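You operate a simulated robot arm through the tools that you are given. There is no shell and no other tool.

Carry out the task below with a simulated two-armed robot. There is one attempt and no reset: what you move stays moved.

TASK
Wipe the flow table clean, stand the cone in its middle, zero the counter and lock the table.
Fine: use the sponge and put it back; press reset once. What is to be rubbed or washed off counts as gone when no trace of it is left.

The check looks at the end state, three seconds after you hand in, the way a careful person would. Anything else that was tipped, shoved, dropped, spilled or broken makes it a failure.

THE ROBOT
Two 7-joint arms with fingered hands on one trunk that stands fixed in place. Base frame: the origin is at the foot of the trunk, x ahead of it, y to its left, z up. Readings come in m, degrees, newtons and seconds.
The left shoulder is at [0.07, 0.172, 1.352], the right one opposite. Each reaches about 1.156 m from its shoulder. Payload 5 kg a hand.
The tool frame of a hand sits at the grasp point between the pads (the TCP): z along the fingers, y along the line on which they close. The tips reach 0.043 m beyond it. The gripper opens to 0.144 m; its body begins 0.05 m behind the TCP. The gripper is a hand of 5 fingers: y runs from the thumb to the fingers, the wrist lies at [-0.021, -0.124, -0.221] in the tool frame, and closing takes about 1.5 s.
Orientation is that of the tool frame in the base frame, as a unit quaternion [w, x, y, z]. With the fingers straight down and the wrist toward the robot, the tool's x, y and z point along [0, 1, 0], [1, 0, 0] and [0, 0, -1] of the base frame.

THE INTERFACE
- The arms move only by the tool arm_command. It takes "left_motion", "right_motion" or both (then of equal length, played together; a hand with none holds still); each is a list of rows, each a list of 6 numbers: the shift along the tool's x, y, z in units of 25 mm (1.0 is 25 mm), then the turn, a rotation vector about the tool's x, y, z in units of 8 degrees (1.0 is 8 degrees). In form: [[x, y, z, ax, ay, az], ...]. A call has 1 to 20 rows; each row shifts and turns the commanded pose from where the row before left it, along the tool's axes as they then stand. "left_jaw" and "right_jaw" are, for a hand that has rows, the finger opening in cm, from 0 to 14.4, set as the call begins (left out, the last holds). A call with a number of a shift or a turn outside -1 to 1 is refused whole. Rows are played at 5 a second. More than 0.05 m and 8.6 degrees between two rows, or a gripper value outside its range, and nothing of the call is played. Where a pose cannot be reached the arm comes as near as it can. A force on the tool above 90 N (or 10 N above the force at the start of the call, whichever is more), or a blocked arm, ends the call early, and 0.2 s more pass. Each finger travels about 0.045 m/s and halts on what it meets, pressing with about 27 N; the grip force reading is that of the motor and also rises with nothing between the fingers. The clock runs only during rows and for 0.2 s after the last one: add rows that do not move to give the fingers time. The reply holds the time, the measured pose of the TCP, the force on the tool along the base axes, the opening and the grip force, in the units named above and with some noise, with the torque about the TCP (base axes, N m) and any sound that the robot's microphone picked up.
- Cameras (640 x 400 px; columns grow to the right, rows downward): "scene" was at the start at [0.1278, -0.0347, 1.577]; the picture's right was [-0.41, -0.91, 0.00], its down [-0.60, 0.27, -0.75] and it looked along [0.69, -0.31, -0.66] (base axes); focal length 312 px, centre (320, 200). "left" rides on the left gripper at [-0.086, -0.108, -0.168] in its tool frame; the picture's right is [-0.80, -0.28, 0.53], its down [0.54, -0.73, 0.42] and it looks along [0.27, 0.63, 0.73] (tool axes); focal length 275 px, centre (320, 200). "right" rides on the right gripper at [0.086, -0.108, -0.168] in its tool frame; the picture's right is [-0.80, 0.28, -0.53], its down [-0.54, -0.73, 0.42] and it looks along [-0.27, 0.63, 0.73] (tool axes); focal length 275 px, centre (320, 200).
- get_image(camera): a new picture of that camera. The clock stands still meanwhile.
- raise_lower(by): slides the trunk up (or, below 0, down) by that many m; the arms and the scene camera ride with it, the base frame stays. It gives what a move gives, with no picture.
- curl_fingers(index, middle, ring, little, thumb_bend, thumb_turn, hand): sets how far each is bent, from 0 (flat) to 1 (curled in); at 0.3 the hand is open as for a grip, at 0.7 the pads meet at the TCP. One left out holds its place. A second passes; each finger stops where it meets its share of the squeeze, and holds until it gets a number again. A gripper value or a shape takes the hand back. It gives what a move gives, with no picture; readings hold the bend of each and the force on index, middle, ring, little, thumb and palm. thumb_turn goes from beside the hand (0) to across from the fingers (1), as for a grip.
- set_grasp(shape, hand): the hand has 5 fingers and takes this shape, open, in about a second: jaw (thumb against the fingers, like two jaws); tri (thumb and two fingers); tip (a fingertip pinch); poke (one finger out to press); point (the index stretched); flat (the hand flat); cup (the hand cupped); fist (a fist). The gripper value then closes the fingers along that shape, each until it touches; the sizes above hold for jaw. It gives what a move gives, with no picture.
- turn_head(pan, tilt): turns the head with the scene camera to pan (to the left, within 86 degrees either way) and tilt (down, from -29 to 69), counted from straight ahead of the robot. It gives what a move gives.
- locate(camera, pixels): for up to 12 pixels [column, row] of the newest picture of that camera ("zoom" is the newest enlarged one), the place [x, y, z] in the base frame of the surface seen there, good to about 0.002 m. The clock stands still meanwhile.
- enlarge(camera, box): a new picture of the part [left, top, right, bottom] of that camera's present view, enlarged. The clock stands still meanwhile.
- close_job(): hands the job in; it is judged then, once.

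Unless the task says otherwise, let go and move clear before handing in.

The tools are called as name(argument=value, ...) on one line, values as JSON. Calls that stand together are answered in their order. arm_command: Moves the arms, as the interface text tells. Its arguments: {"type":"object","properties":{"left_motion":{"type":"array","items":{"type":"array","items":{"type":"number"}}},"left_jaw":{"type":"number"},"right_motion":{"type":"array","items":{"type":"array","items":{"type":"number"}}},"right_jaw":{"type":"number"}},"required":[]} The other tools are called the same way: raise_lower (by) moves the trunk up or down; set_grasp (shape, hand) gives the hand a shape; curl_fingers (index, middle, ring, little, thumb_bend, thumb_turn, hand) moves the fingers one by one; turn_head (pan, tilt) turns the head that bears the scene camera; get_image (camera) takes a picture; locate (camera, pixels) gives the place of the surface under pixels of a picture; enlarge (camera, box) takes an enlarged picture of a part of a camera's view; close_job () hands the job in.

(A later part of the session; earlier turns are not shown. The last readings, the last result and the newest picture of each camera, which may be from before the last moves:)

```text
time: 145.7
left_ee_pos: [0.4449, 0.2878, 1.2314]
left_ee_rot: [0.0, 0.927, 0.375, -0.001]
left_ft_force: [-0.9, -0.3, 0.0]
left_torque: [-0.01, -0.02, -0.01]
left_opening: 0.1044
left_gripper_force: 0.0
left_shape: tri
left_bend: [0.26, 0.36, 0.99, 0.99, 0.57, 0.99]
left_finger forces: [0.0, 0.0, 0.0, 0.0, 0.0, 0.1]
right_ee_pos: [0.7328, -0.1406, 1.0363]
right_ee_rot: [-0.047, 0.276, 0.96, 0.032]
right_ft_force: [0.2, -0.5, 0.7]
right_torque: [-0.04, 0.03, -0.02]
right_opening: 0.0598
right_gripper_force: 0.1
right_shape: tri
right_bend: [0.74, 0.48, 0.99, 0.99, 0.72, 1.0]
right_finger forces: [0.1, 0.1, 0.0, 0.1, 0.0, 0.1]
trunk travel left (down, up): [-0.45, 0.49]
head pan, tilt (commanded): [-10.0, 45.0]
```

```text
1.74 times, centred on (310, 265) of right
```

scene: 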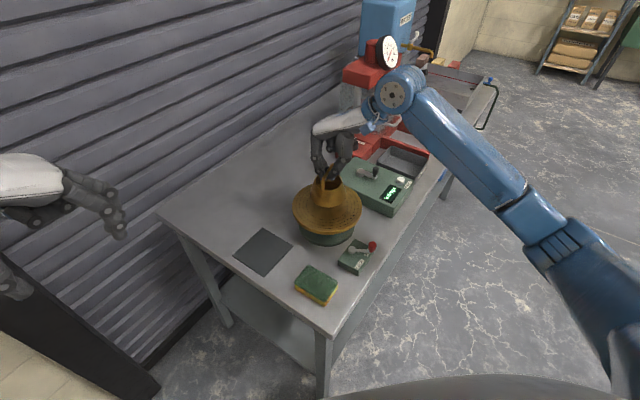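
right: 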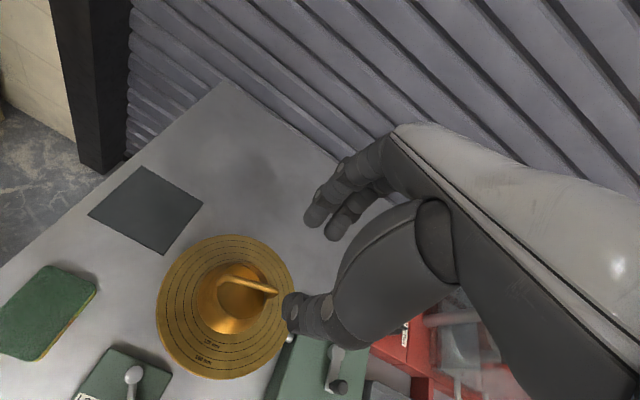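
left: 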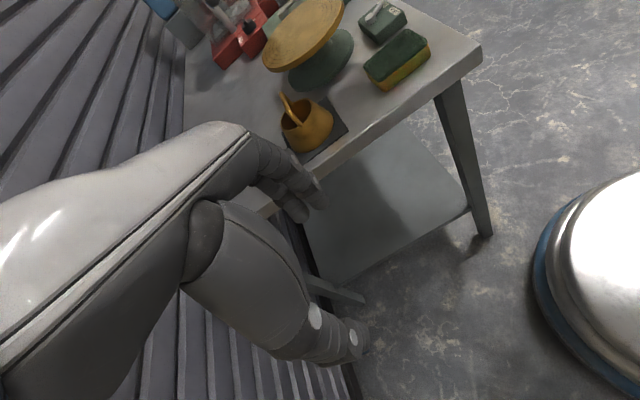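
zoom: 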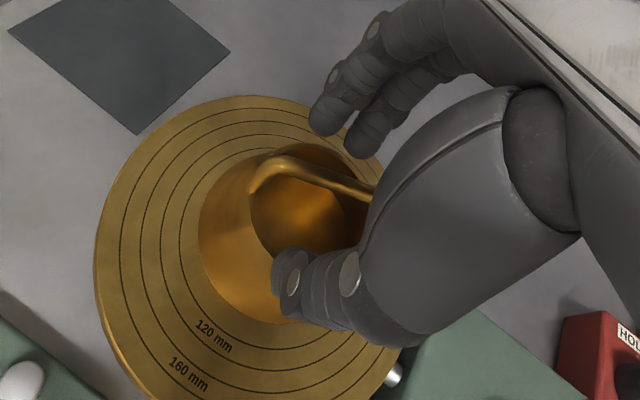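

On release the cone crept back about 3 mm (base columns 69/402). The shift is repeatable, so I'll re-centre on the bar, pinch again and drag about twice as far (7 mm) so that it settles in the centre.

arm_command(right_motion=[[0, 0.12, 0, 0, 0, 0], [0, 0, 0, 0, 0, 0]])

arm_command(right_motion=[[0, 0, 0, 0, 0, 0], [0, 0, 0, 0, 0, 0], [0, 0, 0, 0, 0, 0], [0, 0, 0, 0, 0, 0], [0, 0, 0, 0, 0, 0], [0, 0, 0, 0, 0, 0], [0, 0, 0, 0, 0, 0]], right_jaw=0)

enlarge(camera="scene", box=[305, 180, 365, 222])

```text
time: 146.2
left_ee_pos: [0.4433, 0.2875, 1.2286]
left_ee_rot: [0.0, 0.927, 0.375, -0.001]
left_ft_force: [0.1, 0.2, 0.1]
left_torque: [0.03, -0.01, -0.01]
left_opening: 0.1045
left_gripper_force: 0.0
left_shape: tri
left_bend: [0.26, 0.36, 0.99, 0.99, 0.57, 0.99]
left_finger forces: [0.0, 0.0, 0.0, 0.0, 0.1, 0.1]
right_ee_pos: [0.735, -0.1361, 1.0359]
right_ee_rot: [-0.047, 0.276, 0.959, 0.031]
right_ft_force: [0.1, -0.1, -0.1]
right_torque: [0.03, 0.02, 0.02]
right_opening: 0.0596
right_gripper_force: 0.0
right_shape: tri
right_bend: [0.74, 0.48, 0.99, 0.99, 0.72, 1.0]
right_finger forces: [0.0, 0.1, 0.0, 0.1, 0.0, 0.0]
trunk travel left (down, up): [-0.45, 0.49]
head pan, tilt (commanded): [-10.0, 45.0]
```

```text
time: 147.8
left_ee_pos: [0.4452, 0.2893, 1.2294]
left_ee_rot: [0.0, 0.927, 0.375, -0.001]
left_ft_force: [-0.5, 0.5, 0.7]
left_torque: [-0.01, -0.01, -0.02]
left_opening: 0.1046
left_gripper_force: 0.1
left_shape: tri
left_bend: [0.26, 0.36, 0.99, 0.99, 0.57, 0.99]
left_finger forces: [0.0, 0.0, 0.0, 0.0, 0.0, 0.0]
right_ee_pos: [0.7367, -0.1376, 1.0356]
right_ee_rot: [-0.048, 0.276, 0.959, 0.031]
right_ft_force: [-0.3, -0.3, 1.1]
right_torque: [0.01, 0.0, -0.03]
right_opening: 0.0
right_gripper_force: 26.9
right_shape: tri
right_bend: [0.7, 0.7, 1.0, 1.0, 0.72, 1.0]
right_finger forces: [11.4, 0.0, 0.1, 0.0, 22.1, 0.0]
trunk travel left (down, up): [-0.45, 0.49]
head pan, tilt (commanded): [-10.0, 45.0]
```

```text
9.52 times, centred on (335, 201) of scene
```

zoom: 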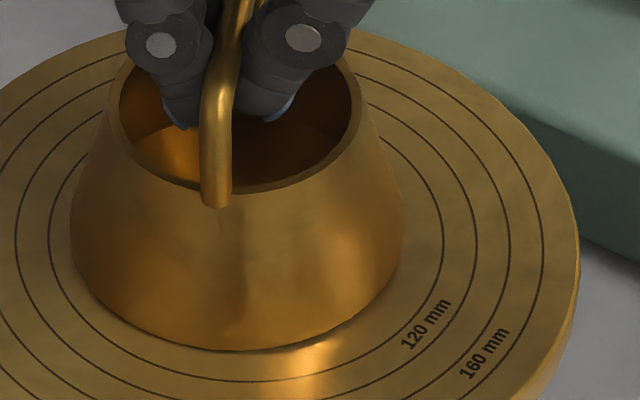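

Now I'll drag 7 mm toward the thumb side.

arm_command(right_motion=[[0, -0.06, 0, 0, 0, 0], [0, -0.06, 0, 0, 0, 0], [0, -0.06, 0, 0, 0, 0], [0, -0.06, 0, 0, 0, 0], [0, -0.05, 0, 0, 0, 0], [0, 0, 0, 0, 0, 0], [0, 0, 0, 0, 0, 0]])

enlarge(camera="scene", box=[305, 180, 365, 222])

```text
time: 149.4
left_ee_pos: [0.4448, 0.2897, 1.2296]
left_ee_rot: [-0.001, 0.927, 0.375, -0.001]
left_ft_force: [0.5, 0.5, -0.2]
left_torque: [0.0, -0.01, 0.03]
left_opening: 0.1048
left_gripper_force: 0.1
left_shape: tri
left_bend: [0.26, 0.36, 0.99, 0.99, 0.57, 0.99]
left_finger forces: [0.1, 0.0, 0.0, 0.0, 0.0, 0.1]
right_ee_pos: [0.7322, -0.143, 1.0346]
right_ee_rot: [-0.048, 0.276, 0.959, 0.032]
right_ft_force: [-0.2, 0.1, -0.9]
right_torque: [0.01, -0.01, -0.04]
right_opening: 0.0
right_gripper_force: 27.5
right_shape: tri
right_bend: [0.7, 0.7, 1.0, 1.0, 0.72, 1.0]
right_finger forces: [11.4, 0.0, 0.0, 0.0, 22.2, 0.1]
trunk travel left (down, up): [-0.45, 0.49]
head pan, tilt (commanded): [-10.0, 45.0]
```

```text
9.52 times, centred on (335, 201) of scene
```

zoom: 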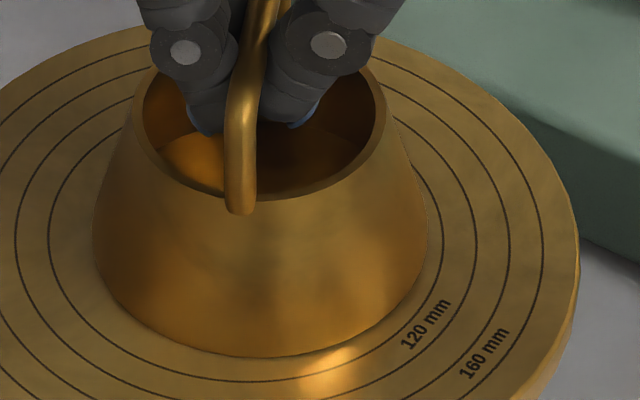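

The base is now at columns 93/427, bottom row 357, as predicted. I'll release in stages again and check where it settles.

arm_command(right_motion=[[0, 0, 0, 0, 0, 0], [0, 0, 0, 0, 0, 0]], right_jaw=1.5)

arm_command(right_motion=[[0, 0, 0, 0, 0, 0], [0, 0, 0, 0, 0, 0], [0, 0, 0, 0, 0, 0], [0, 0, 0, 0, 0, 0]], right_jaw=6.0)

enlarge(camera="scene", box=[305, 180, 365, 222])

```text
time: 150.1
left_ee_pos: [0.4452, 0.289, 1.2299]
left_ee_rot: [-0.001, 0.927, 0.375, -0.002]
left_ft_force: [0.2, 0.0, -0.5]
left_torque: [0.01, -0.01, 0.05]
left_opening: 0.1047
left_gripper_force: 0.0
left_shape: tri
left_bend: [0.26, 0.36, 0.99, 0.99, 0.57, 0.99]
left_finger forces: [0.1, 0.0, 0.0, 0.0, 0.0, 0.0]
right_ee_pos: [0.7322, -0.1435, 1.0357]
right_ee_rot: [-0.048, 0.276, 0.959, 0.032]
right_ft_force: [0.7, 0.8, 0.1]
right_torque: [0.0, -0.01, -0.03]
right_opening: 0.0147
right_gripper_force: 0.1
right_shape: tri
right_bend: [0.72, 0.64, 0.99, 0.99, 0.73, 1.0]
right_finger forces: [0.1, 0.1, 0.1, 0.1, 0.0, 0.0]
trunk travel left (down, up): [-0.45, 0.49]
head pan, tilt (commanded): [-10.0, 45.0]
```

```text
time: 151.1
left_ee_pos: [0.4447, 0.2896, 1.2299]
left_ee_rot: [0.0, 0.927, 0.375, -0.002]
left_ft_force: [0.0, -0.2, -0.3]
left_torque: [0.05, 0.0, 0.01]
left_opening: 0.1044
left_gripper_force: 0.1
left_shape: tri
left_bend: [0.26, 0.36, 0.99, 0.99, 0.57, 0.99]
left_finger forces: [0.0, 0.1, 0.1, 0.0, 0.0, 0.0]
right_ee_pos: [0.7323, -0.1424, 1.0351]
right_ee_rot: [-0.047, 0.276, 0.959, 0.032]
right_ft_force: [0.3, -0.3, -0.6]
right_torque: [0.01, -0.01, 0.02]
right_opening: 0.0597
right_gripper_force: 0.0
right_shape: tri
right_bend: [0.74, 0.48, 0.99, 0.99, 0.72, 1.0]
right_finger forces: [0.1, 0.0, 0.1, 0.1, 0.0, 0.0]
trunk travel left (down, up): [-0.45, 0.49]
head pan, tilt (commanded): [-10.0, 45.0]
```

```text
9.52 times, centred on (335, 201) of scene
```

zoom: 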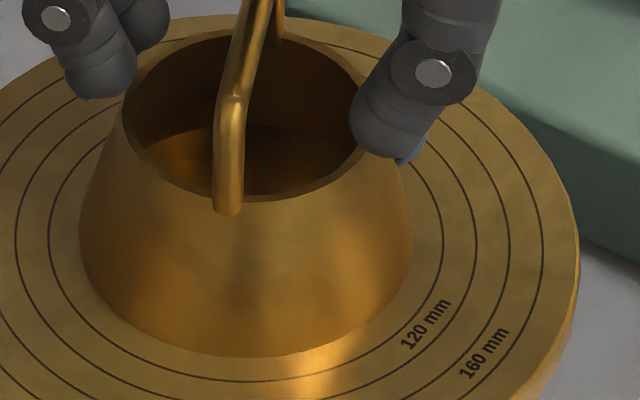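

The cone settled centred: base columns 79/414 against ring 48/442, bottom row 357. I'll rise straight up, clear of the handle.

arm_command(right_motion=[[0.046, 0, -0.4, 0, 0, 0], [0.09, 0, -0.8, 0, 0, 0], [0.113, 0, -0.985, 0, 0, 0], [0.113, 0, -0.985, 0, 0, 0], [0.113, 0, -0.985, 0, 0, 0], [0.113, 0, -0.985, 0, 0, 0], [0.113, 0, -0.985, 0, 0, 0], [0, 0, 0, 0, -0.75, 0], [0, 0, 0, 0, 0, 0]])

get_image(camera="scene")

enlarge(camera="scene", box=[285, 160, 385, 245])

get_image(camera="right")

```text
time: 153.1
left_ee_pos: [0.4452, 0.2885, 1.2294]
left_ee_rot: [0.0, 0.927, 0.375, -0.002]
left_ft_force: [0.1, -0.1, 0.0]
left_torque: [-0.02, 0.01, 0.01]
left_opening: 0.1048
left_gripper_force: 0.0
left_shape: tri
left_bend: [0.26, 0.36, 0.99, 0.99, 0.57, 0.99]
left_finger forces: [0.1, 0.0, 0.0, 0.0, 0.1, 0.1]
right_ee_pos: [0.7286, -0.1466, 1.1899]
right_ee_rot: [0.003, 0.276, 0.961, 0.017]
right_ft_force: [-0.5, -0.5, -0.3]
right_torque: [0.03, 0.01, -0.01]
right_opening: 0.0595
right_gripper_force: 0.0
right_shape: tri
right_bend: [0.74, 0.48, 0.99, 0.99, 0.72, 1.0]
right_finger forces: [0.0, 0.1, 0.0, 0.1, 0.1, 0.0]
trunk travel left (down, up): [-0.45, 0.49]
head pan, tilt (commanded): [-10.0, 45.0]
```

```text
taken
```

scene: 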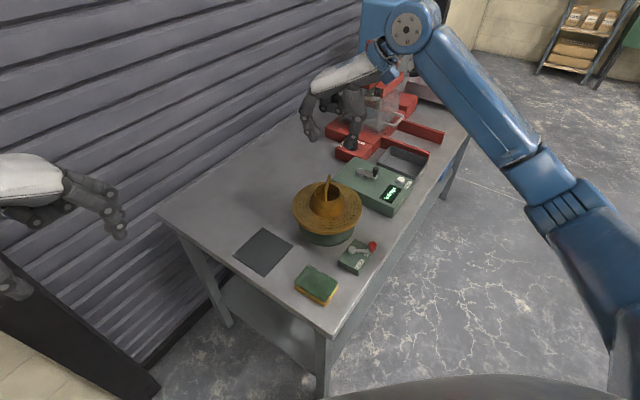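

```text
4.71 times, centred on (335, 202) of scene
```

zoom: 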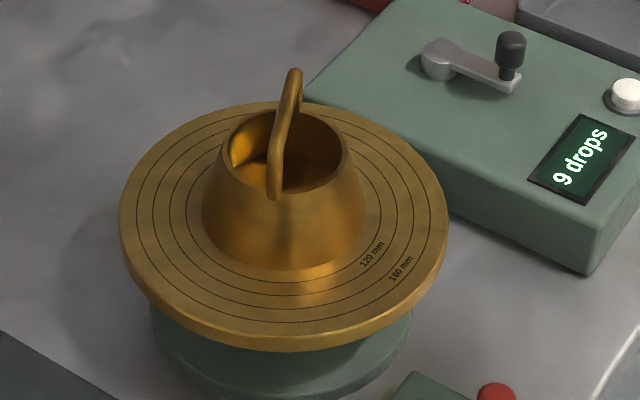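

```text
taken
```

right: 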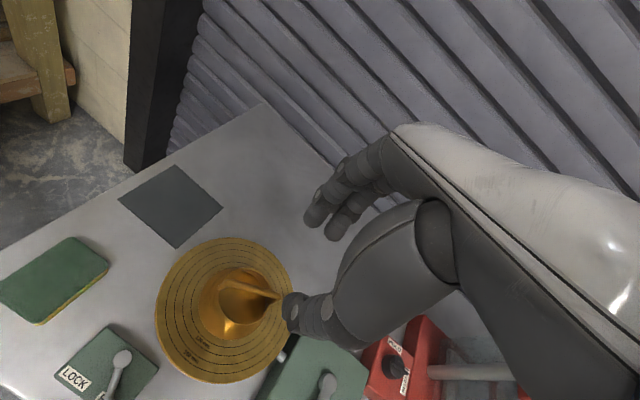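

The cone is centred and upright, and the counter still reads 9 drops. Next is the RESET button. I'll turn the head toward the counter, unyaw the right hand and bring it near the counter at a safe height.

arm_command(right_motion=[[0, 0, -0.8, 0, 0, 0], [0, 0, -0.8, 0, 0, 0], [0, 0, -0.8, 0, 0, 0], [0, 0, 0, 0, 0, 0.906], [0, 0, 0, 0, 0, 0.906], [0, 0, 0, 0, 0, 0.906], [0, 0, 0, 0, 0, 0.906], [0, 0, 0, 0, 0, 0.906], [0, 0, 0, 0, 0, 0.906], [0, 0, 0, 0, 0, 0.906], [0, 0, 0, 0, 0, 0.906]])

turn_head(pan=-25, tilt=40)

get_image(camera="scene")

```text
time: 155.4
left_ee_pos: [0.4443, 0.2896, 1.2287]
left_ee_rot: [-0.001, 0.927, 0.375, 0.0]
left_ft_force: [0.2, 0.1, 0.5]
left_torque: [0.0, -0.01, -0.03]
left_opening: 0.1047
left_gripper_force: 0.1
left_shape: tri
left_bend: [0.26, 0.36, 0.99, 0.99, 0.57, 0.99]
left_finger forces: [0.0, 0.0, 0.0, 0.1, 0.1, 0.0]
right_ee_pos: [0.7284, -0.1491, 1.25]
right_ee_rot: [-0.007, 0.709, 0.705, 0.016]
right_ft_force: [0.4, 0.7, 0.0]
right_torque: [0.01, 0.01, 0.0]
right_opening: 0.06
right_gripper_force: 0.2
right_shape: tri
right_bend: [0.74, 0.48, 0.99, 0.99, 0.72, 1.0]
right_finger forces: [0.0, 0.0, 0.0, 0.0, 0.0, 0.0]
trunk travel left (down, up): [-0.45, 0.49]
head pan, tilt (commanded): [-10.0, 45.0]
```

```text
time: 156.2
left_ee_pos: [0.4439, 0.2891, 1.2294]
left_ee_rot: [-0.001, 0.927, 0.375, -0.001]
left_ft_force: [-0.4, 0.4, -0.7]
left_torque: [-0.01, -0.01, -0.02]
left_opening: 0.1045
left_gripper_force: 0.0
left_shape: tri
left_bend: [0.26, 0.36, 0.99, 0.99, 0.57, 0.99]
left_finger forces: [0.0, 0.0, 0.0, 0.0, 0.0, 0.0]
right_ee_pos: [0.7283, -0.1505, 1.2502]
right_ee_rot: [-0.007, 0.708, 0.706, 0.016]
right_ft_force: [-0.6, 0.0, -0.1]
right_torque: [0.0, 0.02, -0.01]
right_opening: 0.0597
right_gripper_force: 0.1
right_shape: tri
right_bend: [0.74, 0.48, 0.99, 0.99, 0.72, 1.0]
right_finger forces: [0.1, 0.1, 0.0, 0.0, 0.0, 0.0]
trunk travel left (down, up): [-0.45, 0.49]
head pan, tilt (commanded): [-25.0, 40.0]
```

```text
taken
```

scene: 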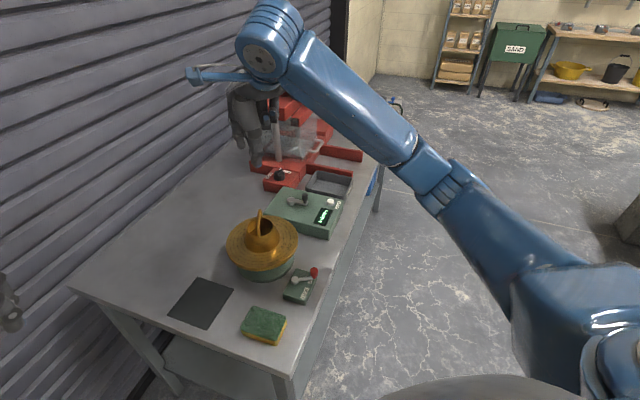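

Posture is good with the hand unyawed. I'll move right to about (0.70,-0.42,1.20) and set the "poke" shape.

arm_command(right_motion=[[-0.98, -0.1, 0.15, 0, 0, 0], [-0.98, -0.1, 0.15, 0, 0, 0], [-0.98, -0.1, 0.15, 0, 0, 0], [-0.98, -0.1, 0.15, 0, 0, 0], [-0.98, -0.1, 0.15, 0, 0, 0], [-0.98, -0.1, 0.15, 0, 0, 0], [-0.98, -0.1, 0.15, 0, 0, 0], [-0.98, -0.1, 0.15, 0, 0, 0], [-0.98, -0.1, 0.15, 0, 0, 0], [-0.98, -0.1, 0.15, 0, 0, 0], [-0.98, -0.1, 0.15, 0, 0, 0]])

set_grasp(shape="poke", hand="right")

get_image(camera="scene")

get_image(camera="right")

enlarge(camera="scene", box=[260, 170, 370, 250])

```text
time: 158.6
left_ee_pos: [0.4451, 0.2875, 1.2307]
left_ee_rot: [-0.002, 0.927, 0.376, 0.001]
left_ft_force: [1.1, -0.1, 0.9]
left_torque: [0.05, -0.03, -0.03]
left_opening: 0.1047
left_gripper_force: 0.1
left_shape: tri
left_bend: [0.26, 0.36, 0.99, 0.99, 0.57, 0.99]
left_finger forces: [0.0, 0.0, 0.0, 0.1, 0.0, 0.0]
right_ee_pos: [0.7012, -0.4187, 1.1989]
right_ee_rot: [-0.007, 0.708, 0.706, 0.016]
right_ft_force: [-0.4, -0.3, -0.1]
right_torque: [0.02, 0.0, 0.01]
right_opening: 0.0598
right_gripper_force: 0.0
right_shape: tri
right_bend: [0.74, 0.48, 0.99, 0.99, 0.72, 1.0]
right_finger forces: [0.1, 0.0, 0.0, 0.0, 0.0, 0.0]
trunk travel left (down, up): [-0.45, 0.49]
head pan, tilt (commanded): [-25.0, 40.0]
```

```text
time: 159.5
left_ee_pos: [0.444, 0.2888, 1.2302]
left_ee_rot: [0.0, 0.927, 0.375, -0.001]
left_ft_force: [0.1, -0.3, 0.0]
left_torque: [-0.01, -0.03, -0.05]
left_opening: 0.1048
left_gripper_force: 0.1
left_shape: tri
left_bend: [0.26, 0.36, 0.99, 0.99, 0.57, 0.99]
left_finger forces: [0.1, 0.0, 0.0, 0.1, 0.0, 0.0]
right_ee_pos: [0.7017, -0.4182, 1.1998]
right_ee_rot: [-0.007, 0.708, 0.706, 0.016]
right_ft_force: [-0.9, 0.6, -0.7]
right_torque: [-0.04, -0.01, 0.0]
right_opening: 0.0002
right_gripper_force: 0.1
right_shape: poke
right_bend: [0.7, 0.7, 0.99, 0.99, 1.0, 1.0]
right_finger forces: [0.0, 0.0, 0.0, 0.1, 0.0, 0.0]
trunk travel left (down, up): [-0.45, 0.49]
head pan, tilt (commanded): [-25.0, 40.0]
```

```text
taken
```

scene: 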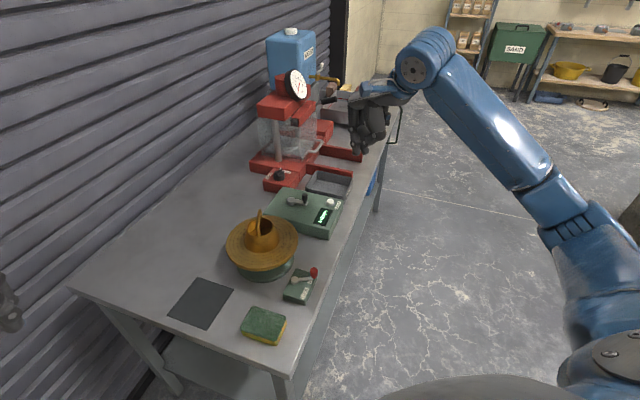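

```text
taken
```

right: 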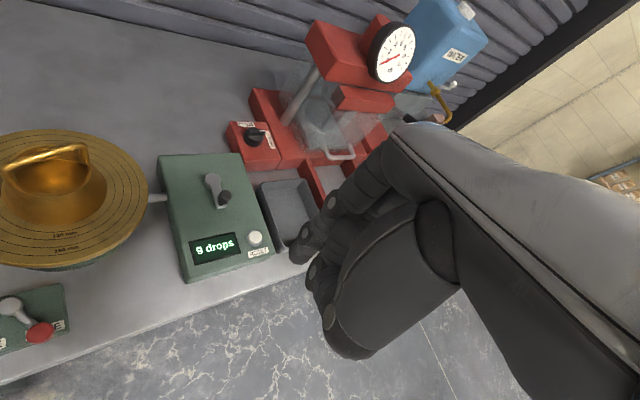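

```text
5.00 times, centred on (315, 210) of scene
```

zoom: 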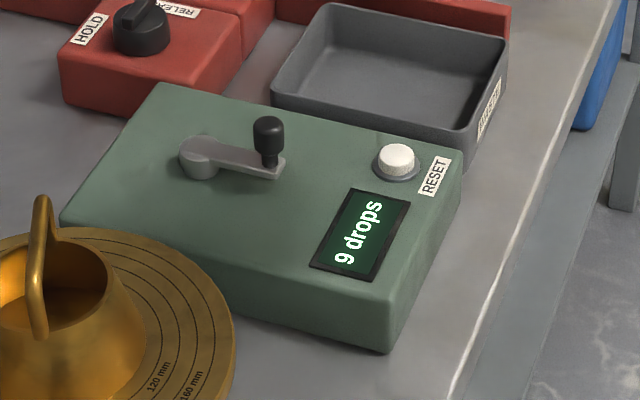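

I'll locate the button top, and the fingertip of the poke shape from the right camera.

locate(camera="zoom", pixels=[[397, 153], [388, 155], [407, 155], [397, 147], [397, 165], [268, 125], [268, 150], [240, 165], [200, 155], [330, 150], [430, 175], [300, 200]])

enlarge(camera="right", box=[260, 130, 440, 370])

enlarge(camera="scene", box=[330, 70, 430, 170])

```text
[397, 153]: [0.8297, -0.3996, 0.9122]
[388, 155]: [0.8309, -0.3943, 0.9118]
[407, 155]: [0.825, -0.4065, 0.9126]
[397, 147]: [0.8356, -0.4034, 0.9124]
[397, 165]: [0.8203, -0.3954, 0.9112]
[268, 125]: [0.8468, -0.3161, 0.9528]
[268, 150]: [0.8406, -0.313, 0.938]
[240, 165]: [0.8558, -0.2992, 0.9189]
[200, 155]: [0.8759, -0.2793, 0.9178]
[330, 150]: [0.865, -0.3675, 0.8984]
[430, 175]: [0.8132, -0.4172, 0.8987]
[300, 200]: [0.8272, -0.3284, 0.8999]
```

```text
1.67 times, centred on (350, 250) of right
```

zoom: 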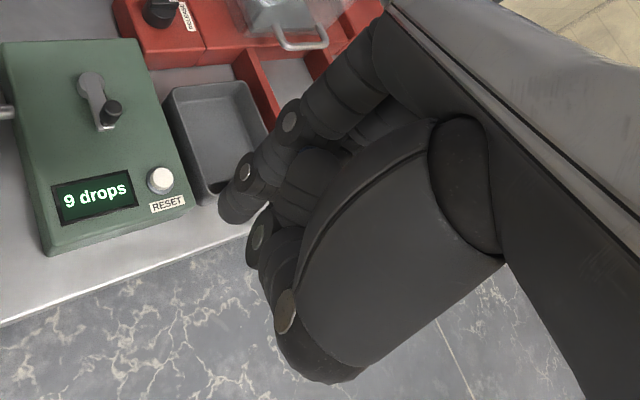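

```text
4.00 times, centred on (380, 120) of scene
```

zoom: 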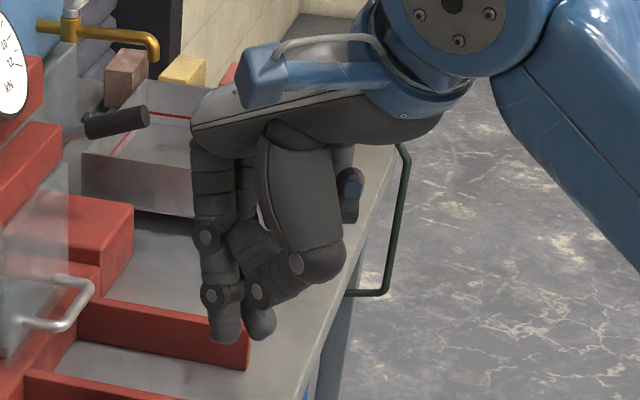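

Button top is at about (0.829,-0.400,0.912), 2 cm wide. In "poke" the index and middle tips point down side by side; I'll curl the middle finger away so only the index presses, and measure its tip.

curl_fingers(hand="right", middle=1.0)

enlarge(camera="scene", box=[360, 110, 410, 165])

enlarge(camera="right", box=[260, 130, 440, 370])

```text
time: 160.5
left_ee_pos: [0.4446, 0.2882, 1.2303]
left_ee_rot: [0.0, 0.927, 0.375, -0.002]
left_ft_force: [0.7, 0.8, 1.1]
left_torque: [0.0, -0.01, 0.02]
left_opening: 0.1048
left_gripper_force: 0.0
left_shape: tri
left_bend: [0.26, 0.36, 0.99, 0.99, 0.57, 0.99]
left_finger forces: [0.0, 0.0, 0.0, 0.1, 0.1, 0.0]
right_ee_pos: [0.7019, -0.4188, 1.1999]
right_ee_rot: [-0.007, 0.708, 0.706, 0.016]
right_ft_force: [-0.3, -0.2, 0.9]
right_torque: [0.03, 0.02, 0.01]
right_opening: 0.0485
right_gripper_force: 0.0
right_shape: fingers
right_bend: [0.7, 1.0, 0.99, 0.99, 1.0, 1.0]
right_finger forces: [0.0, 0.0, 0.1, 0.0, 0.0, 0.0]
trunk travel left (down, up): [-0.45, 0.49]
head pan, tilt (commanded): [-25.0, 40.0]
```

```text
7.27 times, centred on (385, 138) of scene
```

zoom: 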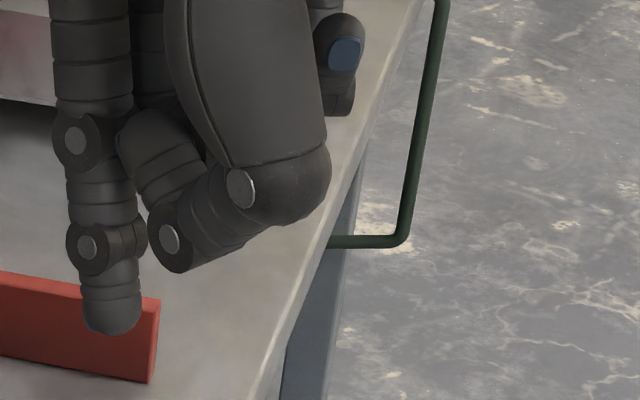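

```text
1.67 times, centred on (350, 250) of right
```

zoom: 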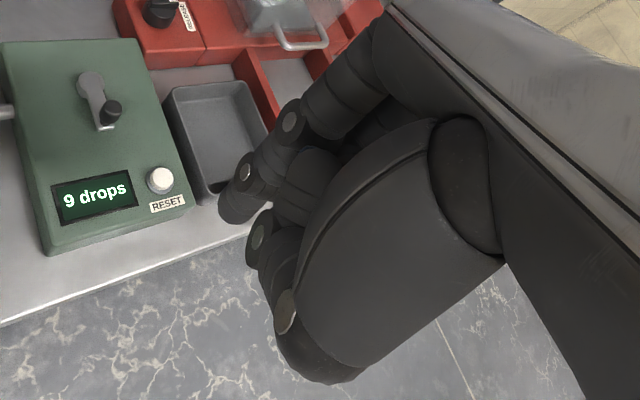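

Only the index points down now. I'll locate its tip relative to the TCP (0.7019,-0.4188,1.1999).

locate(camera="zoom", pixels=[[232, 215], [225, 205], [240, 218], [235, 195], [262, 265], [280, 310], [258, 240]])

enlarge(camera="scene", box=[360, 110, 410, 165])

locate(camera="zoom", pixels=[[112, 325], [112, 305], [90, 320], [132, 320], [112, 285], [175, 260], [245, 215]])

```text
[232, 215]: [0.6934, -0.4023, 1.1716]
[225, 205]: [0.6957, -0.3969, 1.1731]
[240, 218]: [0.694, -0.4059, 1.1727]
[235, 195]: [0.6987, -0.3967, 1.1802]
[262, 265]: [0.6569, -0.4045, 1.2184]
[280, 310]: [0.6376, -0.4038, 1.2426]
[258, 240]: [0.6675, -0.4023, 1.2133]
```

```text
7.27 times, centred on (385, 138) of scene
```

zoom: 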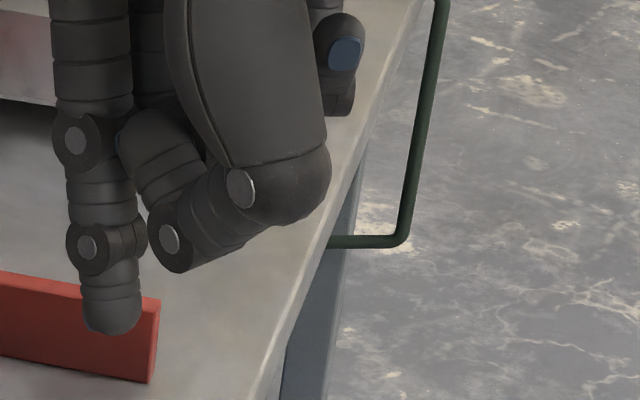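

```text
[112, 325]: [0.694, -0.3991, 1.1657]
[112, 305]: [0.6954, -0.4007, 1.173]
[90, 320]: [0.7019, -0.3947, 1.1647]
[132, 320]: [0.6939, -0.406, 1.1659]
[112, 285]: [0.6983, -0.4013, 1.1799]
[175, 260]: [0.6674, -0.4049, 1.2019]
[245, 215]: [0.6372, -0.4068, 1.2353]
```

The index tip sits about (0, +16 mm, -37 mm) from the TCP. I'll move over the button and descend to z≈1.0, then check alignment.

arm_command(right_motion=[[0, 1, 0, 0, 0, 0], [0, 1, 0, 0, 0, 0], [0, 1, 0, 0, 0, 0], [0, 1, 0, 0, 0, 0], [0, 1, 0, 0, 0, 0], [0, 0, 0.95, 0, 0, 0], [0, 0, 0.95, 0, 0, 0], [0, 0, 0.95, 0, 0, 0], [0, 0, 0.95, 0, 0, 0], [0, 0, 0.95, 0, 0, 0], [0, 0, 0.95, 0, 0, 0], [0, 0, 0.95, 0, 0, 0], [0, 0, 0.95, 0, 0, 0], [0, 0, 0, 0, 0, 0]])

get_image(camera="scene")

enlarge(camera="scene", box=[270, 130, 380, 230])

get_image(camera="right")

```text
time: 163.5
left_ee_pos: [0.4443, 0.2883, 1.23]
left_ee_rot: [-0.001, 0.927, 0.375, -0.001]
left_ft_force: [-0.8, 0.2, -0.1]
left_torque: [0.02, -0.02, -0.01]
left_opening: 0.1047
left_gripper_force: 0.1
left_shape: tri
left_bend: [0.26, 0.36, 0.99, 0.99, 0.57, 0.99]
left_finger forces: [0.1, 0.0, 0.0, 0.0, 0.0, 0.0]
right_ee_pos: [0.8274, -0.4125, 1.0101]
right_ee_rot: [-0.006, 0.708, 0.706, 0.017]
right_ft_force: [-0.1, 0.2, -0.3]
right_torque: [-0.01, -0.05, -0.04]
right_opening: 0.0488
right_gripper_force: 0.1
right_shape: fingers
right_bend: [0.7, 1.0, 0.99, 0.99, 1.0, 1.0]
right_finger forces: [0.0, 0.0, 0.0, 0.0, 0.1, 0.1]
trunk travel left (down, up): [-0.45, 0.49]
head pan, tilt (commanded): [-25.0, 40.0]
```

```text
taken
```

scene: 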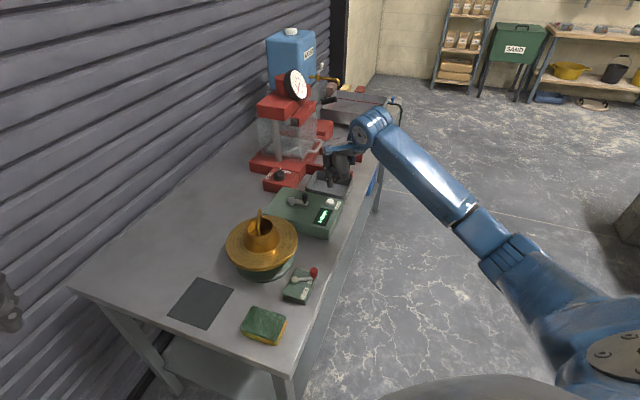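

```text
4.00 times, centred on (325, 180) of scene
```

zoom: 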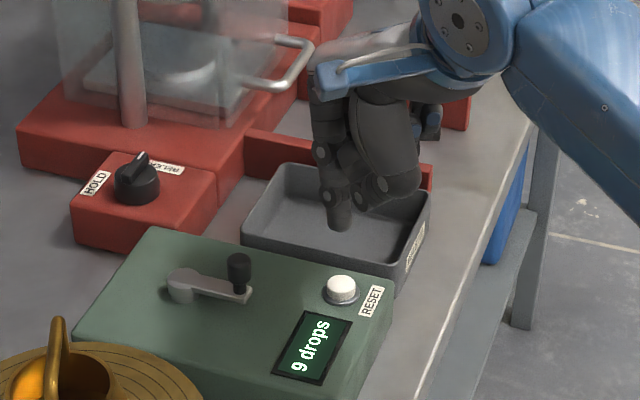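

```text
taken
```

right: 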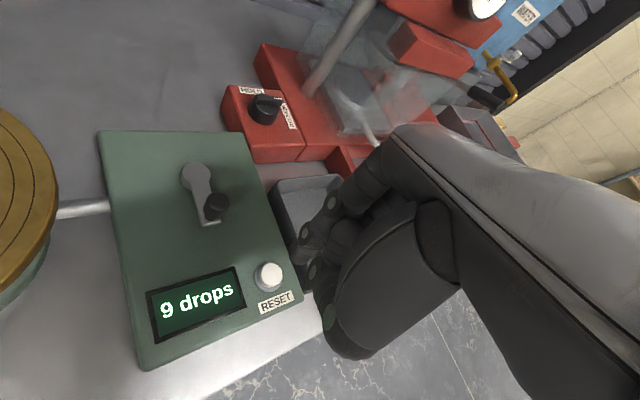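

The index tip (zoom (340,225)) hovers above; I'll measure it again versus the button before descending.

enlarge(camera="scene", box=[330, 150, 380, 215])

enlarge(camera="right", box=[240, 190, 360, 330])

```text
6.15 times, centred on (355, 182) of scene
```

zoom: 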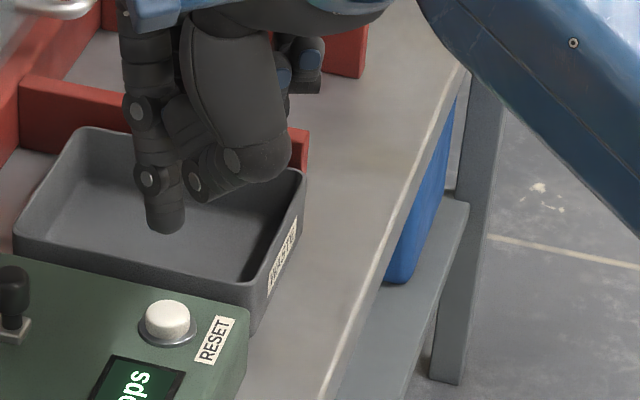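

```text
2.86 times, centred on (300, 260) of right
```

zoom: 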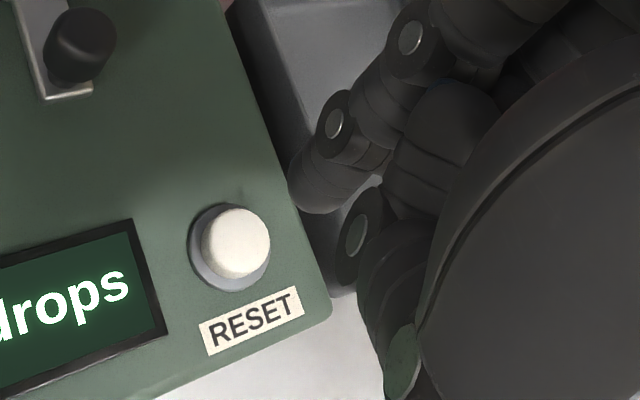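

locate(camera="zoom", pixels=[[305, 195], [315, 207], [298, 180], [330, 205], [237, 240], [215, 240], [258, 240], [237, 218], [237, 265]])

enlarge(camera="scene", box=[330, 150, 380, 215])

locate(camera="zoom", pixels=[[167, 228], [167, 215], [150, 222], [183, 225], [167, 318], [150, 320], [187, 320], [167, 303], [167, 332]])

```text
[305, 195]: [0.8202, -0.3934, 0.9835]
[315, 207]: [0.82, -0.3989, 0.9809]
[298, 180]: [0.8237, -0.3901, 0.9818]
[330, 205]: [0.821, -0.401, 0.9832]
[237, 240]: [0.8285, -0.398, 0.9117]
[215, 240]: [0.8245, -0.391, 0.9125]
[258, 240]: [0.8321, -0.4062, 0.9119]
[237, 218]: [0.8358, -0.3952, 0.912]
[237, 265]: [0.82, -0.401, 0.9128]
```

```text
6.15 times, centred on (355, 182) of scene
```

zoom: 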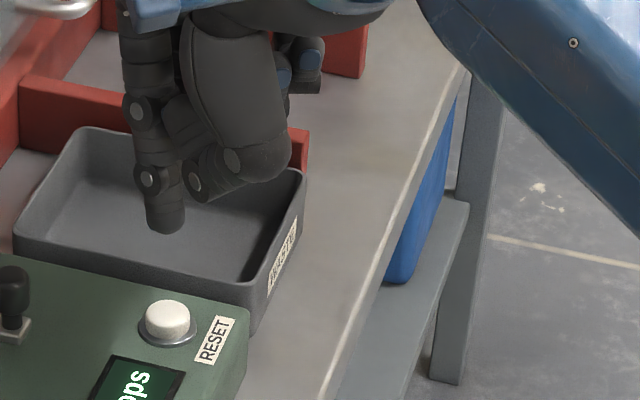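

```text
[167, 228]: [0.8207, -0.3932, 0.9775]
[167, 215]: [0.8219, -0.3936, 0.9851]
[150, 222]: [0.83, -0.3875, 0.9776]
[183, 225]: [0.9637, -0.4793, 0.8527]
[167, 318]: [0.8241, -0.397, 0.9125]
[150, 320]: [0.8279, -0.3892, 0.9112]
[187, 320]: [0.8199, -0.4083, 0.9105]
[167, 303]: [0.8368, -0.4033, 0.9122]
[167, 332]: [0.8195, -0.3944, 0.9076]
```

The tip (≈(0.8275,-0.3965)) is over the button centre (0.828,-0.398) and about 6 cm above. I'll go down 5 cm with a small correction.

arm_command(right_motion=[[-0.08, 0, 0.7, 0, 0, 0], [-0.05, 0, 0.7, 0, 0, 0], [-0.04, 0, 0.6, 0, 0, 0], [0, 0, 0, 0, 0, 0]])

enlarge(camera="scene", box=[305, 165, 365, 225])

enlarge(camera="right", box=[220, 170, 360, 330])

```text
time: 164.5
left_ee_pos: [0.4447, 0.2889, 1.2299]
left_ee_rot: [-0.001, 0.927, 0.375, -0.001]
left_ft_force: [-0.5, 0.0, 0.4]
left_torque: [-0.03, 0.0, -0.03]
left_opening: 0.1049
left_gripper_force: 0.2
left_shape: tri
left_bend: [0.26, 0.36, 0.99, 0.99, 0.57, 0.99]
left_finger forces: [0.0, 0.1, 0.0, 0.0, 0.1, 0.0]
right_ee_pos: [0.8285, -0.4156, 0.96]
right_ee_rot: [-0.006, 0.708, 0.706, 0.016]
right_ft_force: [-0.2, 0.3, 0.2]
right_torque: [-0.05, -0.01, -0.03]
right_opening: 0.0488
right_gripper_force: 0.1
right_shape: fingers
right_bend: [0.7, 1.0, 0.99, 0.99, 1.0, 1.0]
right_finger forces: [0.1, 0.0, 0.0, 0.1, 0.1, 0.0]
trunk travel left (down, up): [-0.45, 0.49]
head pan, tilt (commanded): [-25.0, 40.0]
```

```text
6.67 times, centred on (335, 195) of scene
```

zoom: 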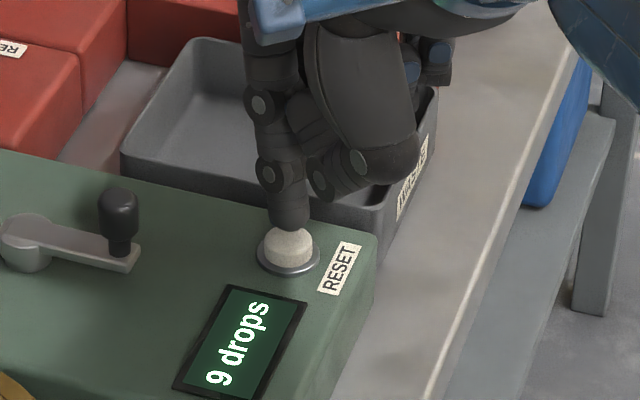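

```text
2.50 times, centred on (290, 250) of right
```

zoom: 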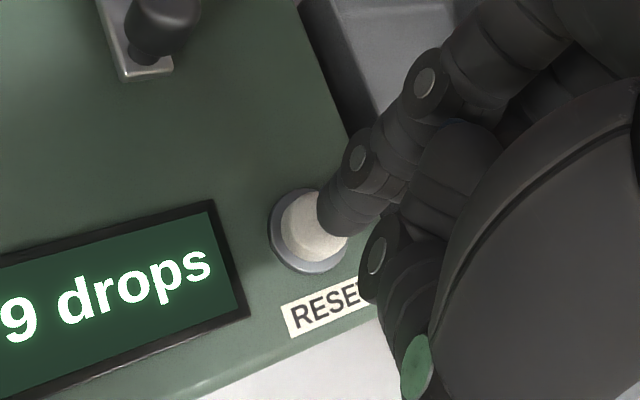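

The tip is right over the button, about 1.2 cm above. I'll press down 1.4 cm and check the display while holding.

arm_command(right_motion=[[-0.02, 0, 0.3, 0, 0, 0], [0, 0, 0.16, 0, 0, 0], [0, 0, 0.1, 0, 0, 0], [0, 0, 0, 0, 0, 0]])

enlarge(camera="scene", box=[305, 165, 365, 225])

```text
time: 165.5
left_ee_pos: [0.4439, 0.289, 1.2292]
left_ee_rot: [0.0, 0.927, 0.376, 0.001]
left_ft_force: [-0.5, 0.3, 0.6]
left_torque: [-0.04, 0.02, -0.01]
left_opening: 0.1045
left_gripper_force: 0.3
left_shape: tri
left_bend: [0.26, 0.36, 0.99, 0.99, 0.57, 0.99]
left_finger forces: [0.0, 0.0, 0.1, 0.1, 0.0, 0.0]
right_ee_pos: [0.8301, -0.4147, 0.9491]
right_ee_rot: [-0.005, 0.708, 0.706, 0.017]
right_ft_force: [2.1, -0.9, 10.7]
right_torque: [0.1, -0.17, 0.01]
right_opening: 0.0485
right_gripper_force: 5.2
right_shape: fingers
right_bend: [0.7, 1.0, 0.99, 0.99, 1.0, 1.0]
right_finger forces: [10.9, 0.0, 0.1, 0.0, 0.1, 0.0]
trunk travel left (down, up): [-0.45, 0.49]
head pan, tilt (commanded): [-25.0, 40.0]
heard: click
```

```text
6.67 times, centred on (335, 195) of scene
```

zoom: 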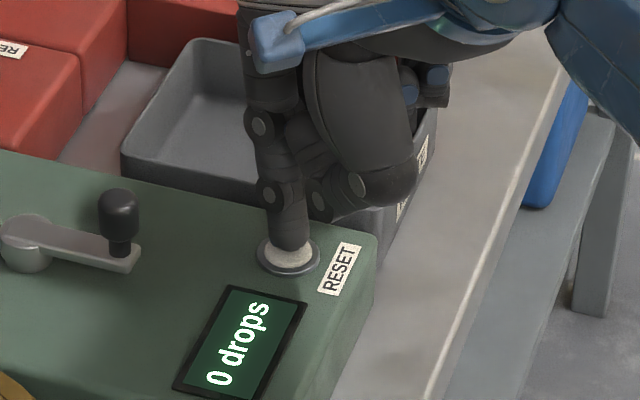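

A click was heard and the display reads "0 drops". I'll lift straight off the button and move up and clear.

arm_command(right_motion=[[0, 0, -0.8, 0, 0, 0], [0.03, 0, -1, 0, 0, 0], [0, 0, -1, 0, 0, 0], [0, 0, -1, 0, 0, 0], [0, 0, -1, 0, 0, 0], [0, 0, -1, 0, 0, 0], [0, 0, -1, 0, 0, 0], [0, 0, -1, 0, 0, 0], [0, 0, 0, 0, 0, 0]])

get_image(camera="scene")

enlarge(camera="scene", box=[220, 180, 370, 310])

```text
time: 167.5
left_ee_pos: [0.4439, 0.2881, 1.2305]
left_ee_rot: [-0.001, 0.927, 0.375, -0.001]
left_ft_force: [0.1, 0.6, 0.4]
left_torque: [0.02, -0.01, -0.02]
left_opening: 0.1046
left_gripper_force: 0.0
left_shape: tri
left_bend: [0.26, 0.36, 0.99, 0.99, 0.57, 0.99]
left_finger forces: [0.1, 0.0, 0.0, 0.1, 0.0, 0.1]
right_ee_pos: [0.8259, -0.4192, 1.143]
right_ee_rot: [-0.006, 0.708, 0.706, 0.016]
right_ft_force: [0.5, 0.0, 0.0]
right_torque: [0.01, 0.02, 0.02]
right_opening: 0.049
right_gripper_force: 0.1
right_shape: fingers
right_bend: [0.7, 1.0, 0.99, 0.99, 1.0, 1.0]
right_finger forces: [0.1, 0.0, 0.1, 0.0, 0.0, 0.0]
trunk travel left (down, up): [-0.45, 0.49]
head pan, tilt (commanded): [-25.0, 40.0]
```

```text
taken
```

scene: 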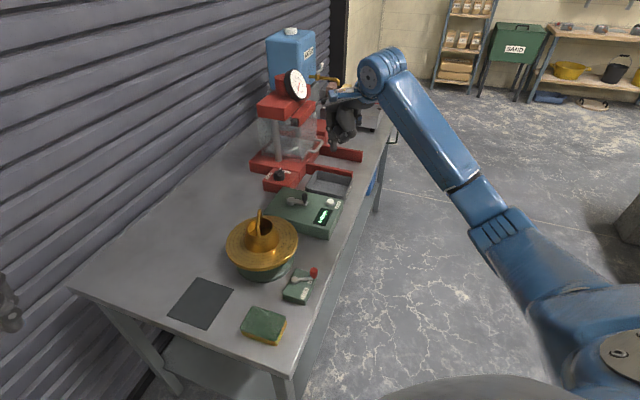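

```text
3.08 times, centred on (295, 245) of scene
```

zoom: 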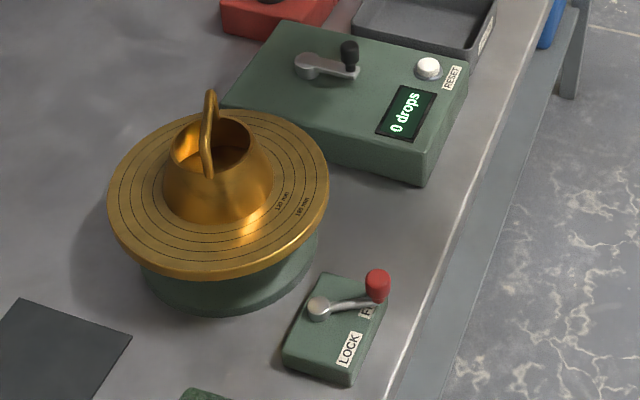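

The counter reads 0 drops and the button popped back up. Next is the lock lever. I'll measure the lever, knob and labels closely and bring the right hand toward it at a safe height.

enlarge(camera="scene", box=[275, 255, 335, 310])

locate(camera="zoom", pixels=[[410, 90], [415, 120], [395, 105], [430, 100], [410, 75], [235, 165], [300, 150], [340, 140], [215, 180], [320, 260], [390, 150], [250, 100]])

arm_command(right_motion=[[0.845, -0.93, 0, 0, 0, 0], [0.845, -0.93, 0, 0, 0, 0], [0.845, -0.93, 0, 0, 0, 0], [0.845, -0.93, 0, 0, 0, 0], [0.845, -0.93, 0, 0, 0, 0], [0.845, -0.93, 0, 0, 0, 0], [0.845, -0.93, 0, 0, 0, 0], [0.845, -0.93, 0, 0, 0, 0], [0, 0, 0, 0, 0, -0.906], [0, 0, 0, 0, 0, -0.906], [0, 0, 0, 0, 0, -0.906], [0, 0, 0, 0, 0, -0.906], [0, 0, 0, 0, 0, -0.906], [0, 0, 0, 0, 0, -0.906], [0, 0, 0, 0, 0, -0.906], [0, 0, 0, 0, 0, -0.906], [0, 0, 0, 0, 0, 0]])

get_image(camera="scene")

get_image(camera="right")

```text
7.27 times, centred on (305, 282) of scene
```

zoom: 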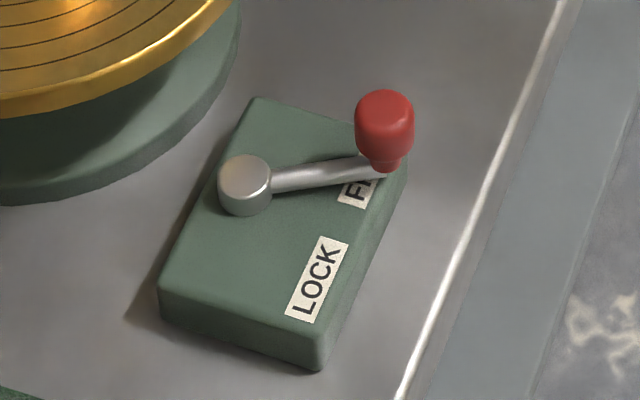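

```text
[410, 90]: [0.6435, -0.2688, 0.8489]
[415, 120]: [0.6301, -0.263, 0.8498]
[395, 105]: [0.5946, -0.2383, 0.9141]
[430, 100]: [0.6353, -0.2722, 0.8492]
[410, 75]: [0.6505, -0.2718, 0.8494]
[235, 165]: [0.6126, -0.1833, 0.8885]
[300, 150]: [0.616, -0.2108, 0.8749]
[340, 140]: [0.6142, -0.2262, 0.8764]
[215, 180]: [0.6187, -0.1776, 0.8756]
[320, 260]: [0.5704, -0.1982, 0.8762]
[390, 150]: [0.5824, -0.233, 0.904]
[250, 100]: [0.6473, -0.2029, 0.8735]
```

```text
time: 171.1
left_ee_pos: [0.4458, 0.2878, 1.2305]
left_ee_rot: [0.0, 0.927, 0.375, -0.001]
left_ft_force: [-0.5, -0.4, 0.0]
left_torque: [-0.03, 0.0, -0.01]
left_opening: 0.1048
left_gripper_force: 0.1
left_shape: tri
left_bend: [0.26, 0.36, 0.99, 0.99, 0.57, 0.99]
left_finger forces: [0.0, 0.0, 0.1, 0.0, 0.1, 0.0]
right_ee_pos: [0.6399, -0.2506, 1.1434]
right_ee_rot: [0.002, 0.275, 0.961, 0.017]
right_ft_force: [-0.6, -0.2, 0.2]
right_torque: [0.03, -0.01, 0.03]
right_opening: 0.0487
right_gripper_force: 0.0
right_shape: fingers
right_bend: [0.7, 1.0, 0.99, 0.99, 1.0, 1.0]
right_finger forces: [0.0, 0.0, 0.1, 0.1, 0.0, 0.0]
trunk travel left (down, up): [-0.45, 0.49]
head pan, tilt (commanded): [-25.0, 40.0]
```

```text
taken
```

scene: 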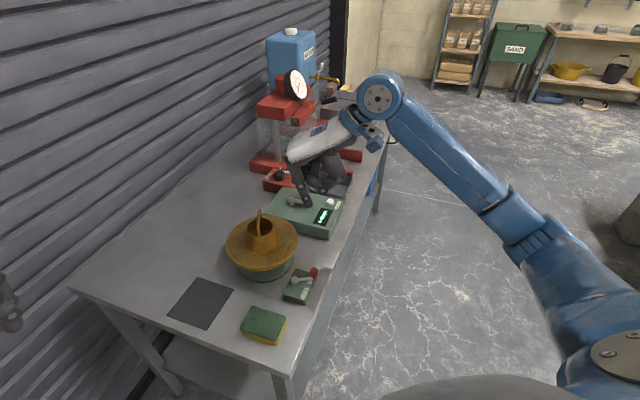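

```text
taken
```

right: 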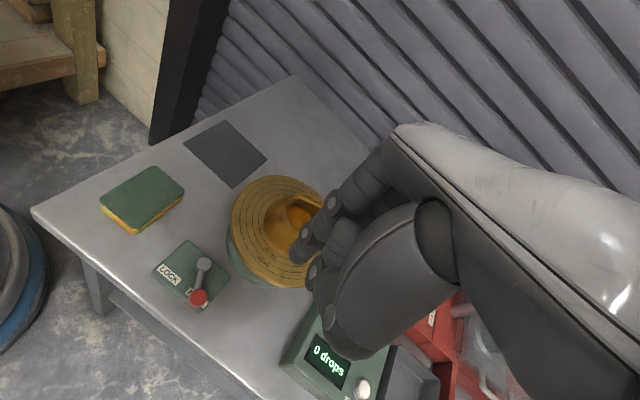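

I'll locate the knob and pivot more exactly from both cameras.

enlarge(camera="scene", box=[275, 255, 335, 310])

locate(camera="zoom", pixels=[[385, 100], [385, 120], [385, 140], [365, 120], [405, 120], [385, 160], [370, 150], [245, 160], [245, 180], [225, 170], [265, 170], [320, 172]])

enlarge(camera="right", box=[140, 230, 240, 320])

```text
7.27 times, centred on (305, 282) of scene
```

zoom: 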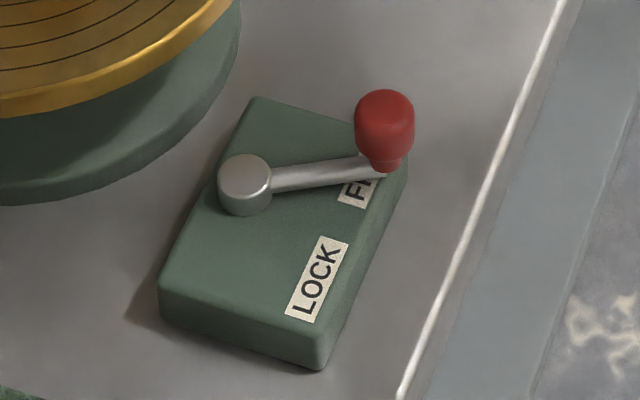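

```text
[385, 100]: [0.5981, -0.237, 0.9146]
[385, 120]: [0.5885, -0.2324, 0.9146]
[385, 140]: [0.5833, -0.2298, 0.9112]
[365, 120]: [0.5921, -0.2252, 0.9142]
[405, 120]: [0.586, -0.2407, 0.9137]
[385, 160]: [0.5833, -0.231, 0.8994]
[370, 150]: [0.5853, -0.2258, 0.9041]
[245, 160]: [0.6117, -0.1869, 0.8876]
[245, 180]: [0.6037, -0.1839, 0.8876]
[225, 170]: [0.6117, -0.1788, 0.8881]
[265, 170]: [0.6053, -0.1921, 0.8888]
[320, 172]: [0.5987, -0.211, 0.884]
```

```text
4.44 times, centred on (190, 275) of right
```

zoom: 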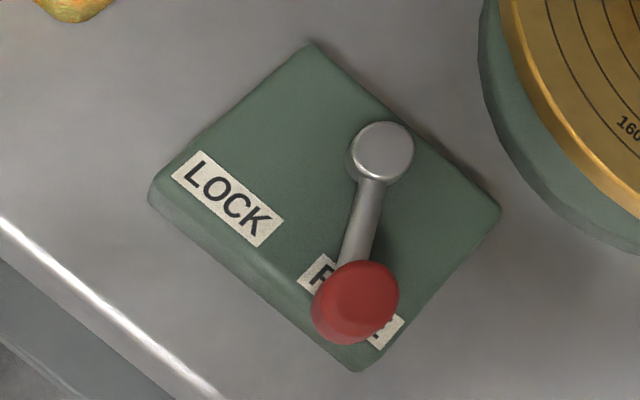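

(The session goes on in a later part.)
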